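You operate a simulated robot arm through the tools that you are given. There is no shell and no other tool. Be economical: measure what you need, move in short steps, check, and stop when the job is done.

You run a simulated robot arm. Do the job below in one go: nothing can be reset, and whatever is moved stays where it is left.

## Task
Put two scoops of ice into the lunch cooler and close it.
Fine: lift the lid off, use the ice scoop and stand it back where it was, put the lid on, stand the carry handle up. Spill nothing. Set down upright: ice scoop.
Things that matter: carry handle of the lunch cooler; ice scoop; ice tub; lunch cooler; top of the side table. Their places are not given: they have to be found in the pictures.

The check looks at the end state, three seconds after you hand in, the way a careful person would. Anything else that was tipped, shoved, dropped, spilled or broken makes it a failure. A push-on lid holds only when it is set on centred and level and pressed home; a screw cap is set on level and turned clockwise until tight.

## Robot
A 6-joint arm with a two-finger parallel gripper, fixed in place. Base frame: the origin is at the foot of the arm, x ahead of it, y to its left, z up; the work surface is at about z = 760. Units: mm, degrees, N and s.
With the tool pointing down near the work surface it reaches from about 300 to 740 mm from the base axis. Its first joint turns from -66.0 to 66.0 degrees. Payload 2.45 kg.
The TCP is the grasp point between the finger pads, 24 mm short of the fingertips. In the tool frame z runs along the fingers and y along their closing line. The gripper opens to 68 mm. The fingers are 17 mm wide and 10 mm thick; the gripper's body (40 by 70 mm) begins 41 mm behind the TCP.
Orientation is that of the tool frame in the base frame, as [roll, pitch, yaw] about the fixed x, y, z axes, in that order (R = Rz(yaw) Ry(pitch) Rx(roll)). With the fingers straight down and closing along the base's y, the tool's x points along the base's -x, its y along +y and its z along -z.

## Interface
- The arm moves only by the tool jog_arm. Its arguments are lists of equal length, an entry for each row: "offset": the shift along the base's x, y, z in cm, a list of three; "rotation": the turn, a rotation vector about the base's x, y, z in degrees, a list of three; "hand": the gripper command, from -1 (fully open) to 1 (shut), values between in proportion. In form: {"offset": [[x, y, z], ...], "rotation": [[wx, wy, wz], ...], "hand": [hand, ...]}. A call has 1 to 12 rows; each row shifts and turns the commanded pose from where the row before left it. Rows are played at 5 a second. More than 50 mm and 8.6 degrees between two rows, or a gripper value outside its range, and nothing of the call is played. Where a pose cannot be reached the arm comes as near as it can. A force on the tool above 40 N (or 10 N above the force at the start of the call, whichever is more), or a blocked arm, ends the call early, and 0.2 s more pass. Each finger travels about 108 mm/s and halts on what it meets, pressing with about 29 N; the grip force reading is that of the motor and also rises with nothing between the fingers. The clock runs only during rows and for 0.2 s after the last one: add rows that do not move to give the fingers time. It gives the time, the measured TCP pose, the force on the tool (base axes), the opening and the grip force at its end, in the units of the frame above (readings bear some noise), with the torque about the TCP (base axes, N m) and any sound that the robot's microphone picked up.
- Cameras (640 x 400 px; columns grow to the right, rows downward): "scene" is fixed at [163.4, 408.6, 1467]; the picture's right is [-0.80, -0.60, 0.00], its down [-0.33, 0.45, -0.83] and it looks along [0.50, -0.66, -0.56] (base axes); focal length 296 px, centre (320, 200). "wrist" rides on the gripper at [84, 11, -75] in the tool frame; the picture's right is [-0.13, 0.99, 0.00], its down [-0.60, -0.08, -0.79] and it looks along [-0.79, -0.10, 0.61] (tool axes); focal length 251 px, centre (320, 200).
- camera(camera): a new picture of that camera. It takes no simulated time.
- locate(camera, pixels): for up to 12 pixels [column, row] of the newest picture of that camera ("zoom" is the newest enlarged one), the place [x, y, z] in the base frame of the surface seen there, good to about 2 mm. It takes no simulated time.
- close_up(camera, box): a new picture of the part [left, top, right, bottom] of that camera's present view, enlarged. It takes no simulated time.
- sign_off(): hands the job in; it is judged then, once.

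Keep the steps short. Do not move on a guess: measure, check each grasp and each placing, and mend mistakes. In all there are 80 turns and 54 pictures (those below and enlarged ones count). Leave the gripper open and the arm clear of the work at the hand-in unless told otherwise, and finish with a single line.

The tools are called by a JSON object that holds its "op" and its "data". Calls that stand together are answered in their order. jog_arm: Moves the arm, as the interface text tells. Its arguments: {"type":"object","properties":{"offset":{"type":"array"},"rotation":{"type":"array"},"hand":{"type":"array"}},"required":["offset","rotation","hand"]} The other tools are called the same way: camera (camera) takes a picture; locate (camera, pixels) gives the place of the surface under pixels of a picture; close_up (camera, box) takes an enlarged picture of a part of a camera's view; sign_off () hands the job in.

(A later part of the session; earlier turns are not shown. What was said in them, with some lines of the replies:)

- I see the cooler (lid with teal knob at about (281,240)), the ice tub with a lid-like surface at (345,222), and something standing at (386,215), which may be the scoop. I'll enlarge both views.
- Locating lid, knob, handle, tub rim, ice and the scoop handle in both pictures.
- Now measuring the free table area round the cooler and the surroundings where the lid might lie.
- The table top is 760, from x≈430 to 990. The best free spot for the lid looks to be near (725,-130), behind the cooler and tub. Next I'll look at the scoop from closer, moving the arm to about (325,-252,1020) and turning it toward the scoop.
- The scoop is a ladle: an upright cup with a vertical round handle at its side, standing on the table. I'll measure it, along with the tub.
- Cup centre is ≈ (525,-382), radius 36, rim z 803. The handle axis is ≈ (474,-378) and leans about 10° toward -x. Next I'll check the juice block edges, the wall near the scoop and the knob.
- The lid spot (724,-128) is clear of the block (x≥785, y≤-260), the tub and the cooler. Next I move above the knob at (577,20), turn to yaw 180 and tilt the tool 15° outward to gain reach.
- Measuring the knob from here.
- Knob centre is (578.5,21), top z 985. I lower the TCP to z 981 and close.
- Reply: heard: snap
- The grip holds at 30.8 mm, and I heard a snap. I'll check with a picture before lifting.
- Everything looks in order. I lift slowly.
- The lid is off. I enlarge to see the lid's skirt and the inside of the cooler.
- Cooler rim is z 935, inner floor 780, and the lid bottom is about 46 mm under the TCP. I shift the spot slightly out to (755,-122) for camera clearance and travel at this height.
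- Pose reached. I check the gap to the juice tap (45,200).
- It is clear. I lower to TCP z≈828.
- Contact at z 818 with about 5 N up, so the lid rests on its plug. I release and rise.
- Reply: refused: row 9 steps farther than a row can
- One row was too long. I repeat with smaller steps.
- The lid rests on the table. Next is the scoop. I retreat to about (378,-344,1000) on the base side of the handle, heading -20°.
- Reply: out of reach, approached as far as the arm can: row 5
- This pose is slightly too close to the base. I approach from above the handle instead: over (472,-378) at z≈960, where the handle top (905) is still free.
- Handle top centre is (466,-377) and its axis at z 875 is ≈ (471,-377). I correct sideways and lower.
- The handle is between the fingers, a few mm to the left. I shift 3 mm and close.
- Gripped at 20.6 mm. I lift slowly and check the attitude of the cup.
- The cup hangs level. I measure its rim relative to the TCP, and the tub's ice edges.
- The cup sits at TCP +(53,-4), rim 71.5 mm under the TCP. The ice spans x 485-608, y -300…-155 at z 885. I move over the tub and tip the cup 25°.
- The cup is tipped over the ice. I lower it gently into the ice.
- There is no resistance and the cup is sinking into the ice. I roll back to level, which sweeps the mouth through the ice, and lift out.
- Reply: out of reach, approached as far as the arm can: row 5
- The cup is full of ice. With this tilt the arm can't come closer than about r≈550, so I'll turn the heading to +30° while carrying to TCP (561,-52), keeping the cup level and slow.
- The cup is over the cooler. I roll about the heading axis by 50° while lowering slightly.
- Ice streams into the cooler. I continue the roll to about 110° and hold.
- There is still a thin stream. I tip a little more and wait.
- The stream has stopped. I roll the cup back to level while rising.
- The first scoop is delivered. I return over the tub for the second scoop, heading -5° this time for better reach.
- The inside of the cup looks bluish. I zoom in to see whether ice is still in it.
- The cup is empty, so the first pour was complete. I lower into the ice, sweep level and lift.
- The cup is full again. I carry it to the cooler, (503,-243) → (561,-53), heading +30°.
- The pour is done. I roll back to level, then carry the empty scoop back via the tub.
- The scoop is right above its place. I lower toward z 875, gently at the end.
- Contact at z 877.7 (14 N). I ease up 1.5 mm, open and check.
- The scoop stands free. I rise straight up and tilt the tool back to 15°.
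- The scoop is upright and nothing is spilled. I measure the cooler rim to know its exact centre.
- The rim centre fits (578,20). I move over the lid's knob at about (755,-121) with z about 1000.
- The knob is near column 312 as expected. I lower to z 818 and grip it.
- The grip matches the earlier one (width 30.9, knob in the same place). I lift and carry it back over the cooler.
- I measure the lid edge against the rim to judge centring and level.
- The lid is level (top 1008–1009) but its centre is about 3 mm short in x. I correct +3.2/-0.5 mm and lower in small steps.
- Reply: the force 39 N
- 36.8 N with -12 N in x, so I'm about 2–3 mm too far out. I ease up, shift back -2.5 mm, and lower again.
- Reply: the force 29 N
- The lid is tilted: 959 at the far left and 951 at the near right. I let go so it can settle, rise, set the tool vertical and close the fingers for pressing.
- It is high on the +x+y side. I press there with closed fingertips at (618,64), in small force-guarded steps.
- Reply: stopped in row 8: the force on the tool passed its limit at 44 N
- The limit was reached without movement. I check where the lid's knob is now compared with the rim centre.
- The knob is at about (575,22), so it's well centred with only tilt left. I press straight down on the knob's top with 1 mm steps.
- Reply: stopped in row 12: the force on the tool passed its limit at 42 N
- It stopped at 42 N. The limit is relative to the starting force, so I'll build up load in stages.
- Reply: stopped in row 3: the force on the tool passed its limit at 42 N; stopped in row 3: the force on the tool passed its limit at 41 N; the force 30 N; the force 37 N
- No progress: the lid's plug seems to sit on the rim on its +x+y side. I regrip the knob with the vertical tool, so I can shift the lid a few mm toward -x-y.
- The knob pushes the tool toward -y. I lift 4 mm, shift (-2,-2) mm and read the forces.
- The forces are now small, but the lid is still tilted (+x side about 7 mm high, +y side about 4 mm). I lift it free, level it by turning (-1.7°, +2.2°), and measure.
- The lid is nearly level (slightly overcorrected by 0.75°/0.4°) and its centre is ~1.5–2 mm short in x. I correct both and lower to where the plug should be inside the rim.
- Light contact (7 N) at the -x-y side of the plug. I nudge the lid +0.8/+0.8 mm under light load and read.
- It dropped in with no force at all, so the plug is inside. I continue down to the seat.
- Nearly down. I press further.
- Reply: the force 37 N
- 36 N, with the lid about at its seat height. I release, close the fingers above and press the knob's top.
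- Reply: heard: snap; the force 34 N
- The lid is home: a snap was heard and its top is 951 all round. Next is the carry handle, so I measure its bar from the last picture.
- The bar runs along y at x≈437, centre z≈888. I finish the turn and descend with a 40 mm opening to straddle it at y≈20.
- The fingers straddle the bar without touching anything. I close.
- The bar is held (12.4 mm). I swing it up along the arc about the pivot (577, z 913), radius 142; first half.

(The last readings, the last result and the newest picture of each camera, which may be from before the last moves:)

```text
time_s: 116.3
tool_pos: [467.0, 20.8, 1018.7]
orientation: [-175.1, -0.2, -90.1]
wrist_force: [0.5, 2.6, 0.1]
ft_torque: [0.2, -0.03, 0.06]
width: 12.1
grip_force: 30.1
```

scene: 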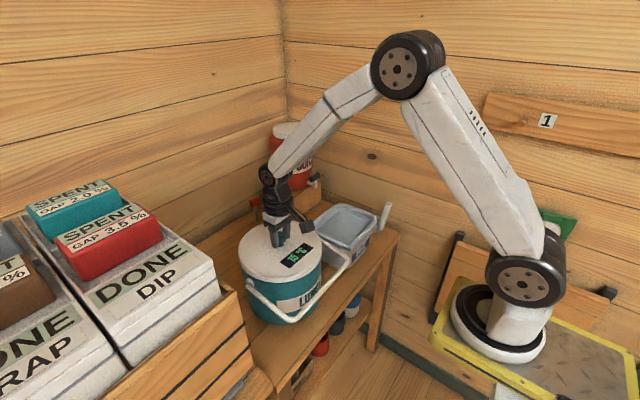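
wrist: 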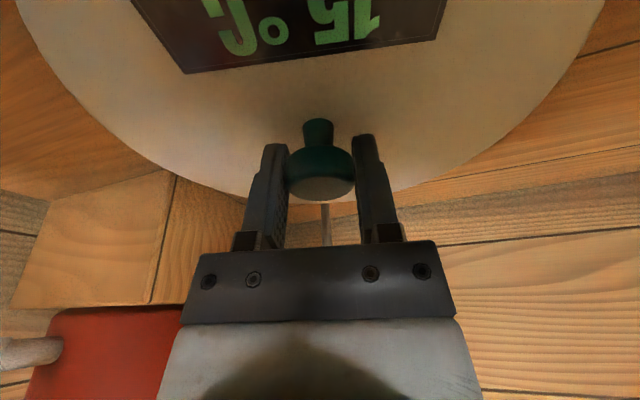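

Forces are low and the width is held. Second half.

{"op": "jog_arm", "data": {"offset": [[0.87, 0, 0.88], [0.88, 0, 0.87], [1.01, 0, 0.71], [1.02, 0, 0.71], [1.12, 0, 0.52], [1.12, 0, 0.52], [1.19, 0, 0.32], [1.2, 0, 0.32], [1.23, 0, 0.11], [1.24, 0, 0.11], [0, 0, 0]], "rotation": [[0, 0, 0], [0, 0, 0], [0, 0, 0], [0, 0, 0], [0, 0, 0], [0, 0, 0], [0, 0, 0], [0, 0, 0], [0, 0, 0], [0, 0, 0], [0, 0, 0]], "hand": [1, 1, 1, 1, 1, 1, 1, 1, 1, 1, 1]}}

{"op": "close_up", "data": {"camera": "scene", "box": [220, 140, 390, 320]}}

```text
time_s: 118.7
tool_pos: [575.3, 20.4, 1065.8]
orientation: [-175.0, -0.2, -90.0]
wrist_force: [0.5, 3.7, -0.5]
ft_torque: [0.06, -0.01, 0.08]
width: 11.9
grip_force: 29.1
```

```text
2.22 times, centred on (305, 230) of scene
```

zoom: 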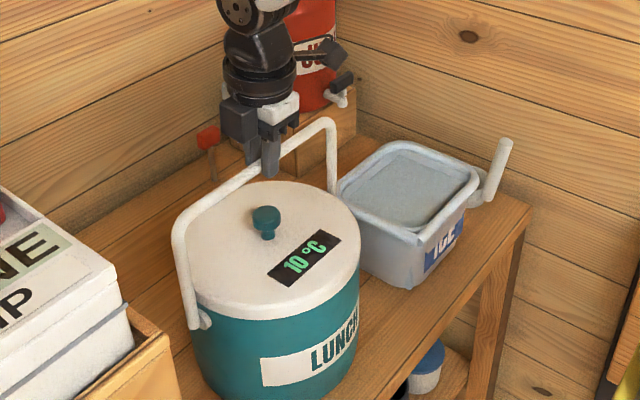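

The handle stands up. I check that it is vertical before letting go.

{"op": "locate", "data": {"camera": "zoom", "pixels": [[195, 208], [230, 180], [310, 132], [184, 270], [180, 235], [204, 320], [334, 150]]}}

```text
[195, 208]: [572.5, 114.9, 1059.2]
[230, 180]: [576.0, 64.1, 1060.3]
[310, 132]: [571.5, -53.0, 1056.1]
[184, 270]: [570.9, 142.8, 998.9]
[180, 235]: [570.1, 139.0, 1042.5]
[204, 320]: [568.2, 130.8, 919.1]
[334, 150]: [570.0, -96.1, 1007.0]
```

The handle is vertical (x≈570 at all heights). I open gently and rise clear.

{"op": "jog_arm", "data": {"offset": [[0, 0, 0], [0, 0, 0], [0, 0, 0], [0, 0, 2], [0, 0, 4], [0, 0, 4], [0, 0, 4], [-4, 0, 2], [-4, 0, 2], [0, 0, 0], [0, 0, 0], [0, 0, 0]], "rotation": [[0, 0, 0], [0, 0, 0], [0, 0, 0], [0, 0, 0], [0, 0, 0], [0, 0, 0], [0, 0, 0], [0, 0, 0], [0, 0, 0], [0, 0, 0], [0, 0, 0], [0, 0, 0]], "hand": [0.3, -0.2, -0.2, -0.2, -0.2, -0.2, -0.2, -1, -1, -1, -1, -1]}}

{"op": "camera", "data": {"camera": "scene"}}

{"op": "locate", "data": {"camera": "scene", "pixels": [[252, 230], [302, 199], [246, 248], [250, 272], [310, 207], [389, 208], [300, 255], [265, 265]]}}

```text
time_s: 121.3
tool_pos: [495.3, 20.8, 1246.5]
orientation: [-175.3, -0.2, -90.0]
wrist_force: [-0.4, 0.1, 0.8]
ft_torque: [-0.02, -0.01, 0.01]
width: 68.0
grip_force: 0.0
```

```text
1 pictures are left
```

scene: 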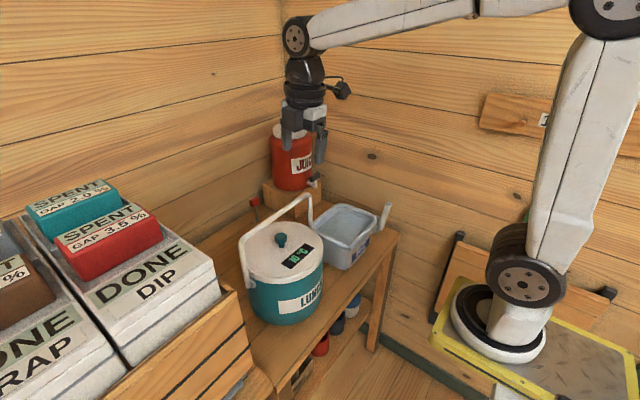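

```text
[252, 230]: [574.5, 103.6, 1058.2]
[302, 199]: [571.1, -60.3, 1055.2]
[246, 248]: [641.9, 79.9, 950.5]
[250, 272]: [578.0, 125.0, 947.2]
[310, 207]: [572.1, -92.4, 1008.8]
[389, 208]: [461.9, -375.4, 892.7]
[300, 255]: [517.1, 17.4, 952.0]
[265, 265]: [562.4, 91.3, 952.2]
```

The handle stays up, the lid is level at 951, the scoop is upright in its place, and the arm is clear with the gripper open. I hand in.

{"op": "sign_off", "data": {}}

```text
The job is handed in.
```

Two scoops of ice are in the lunch cooler, the lid snapped on level, the carry handle is upright, the ice scoop stands back in its place, and I saw no spills.
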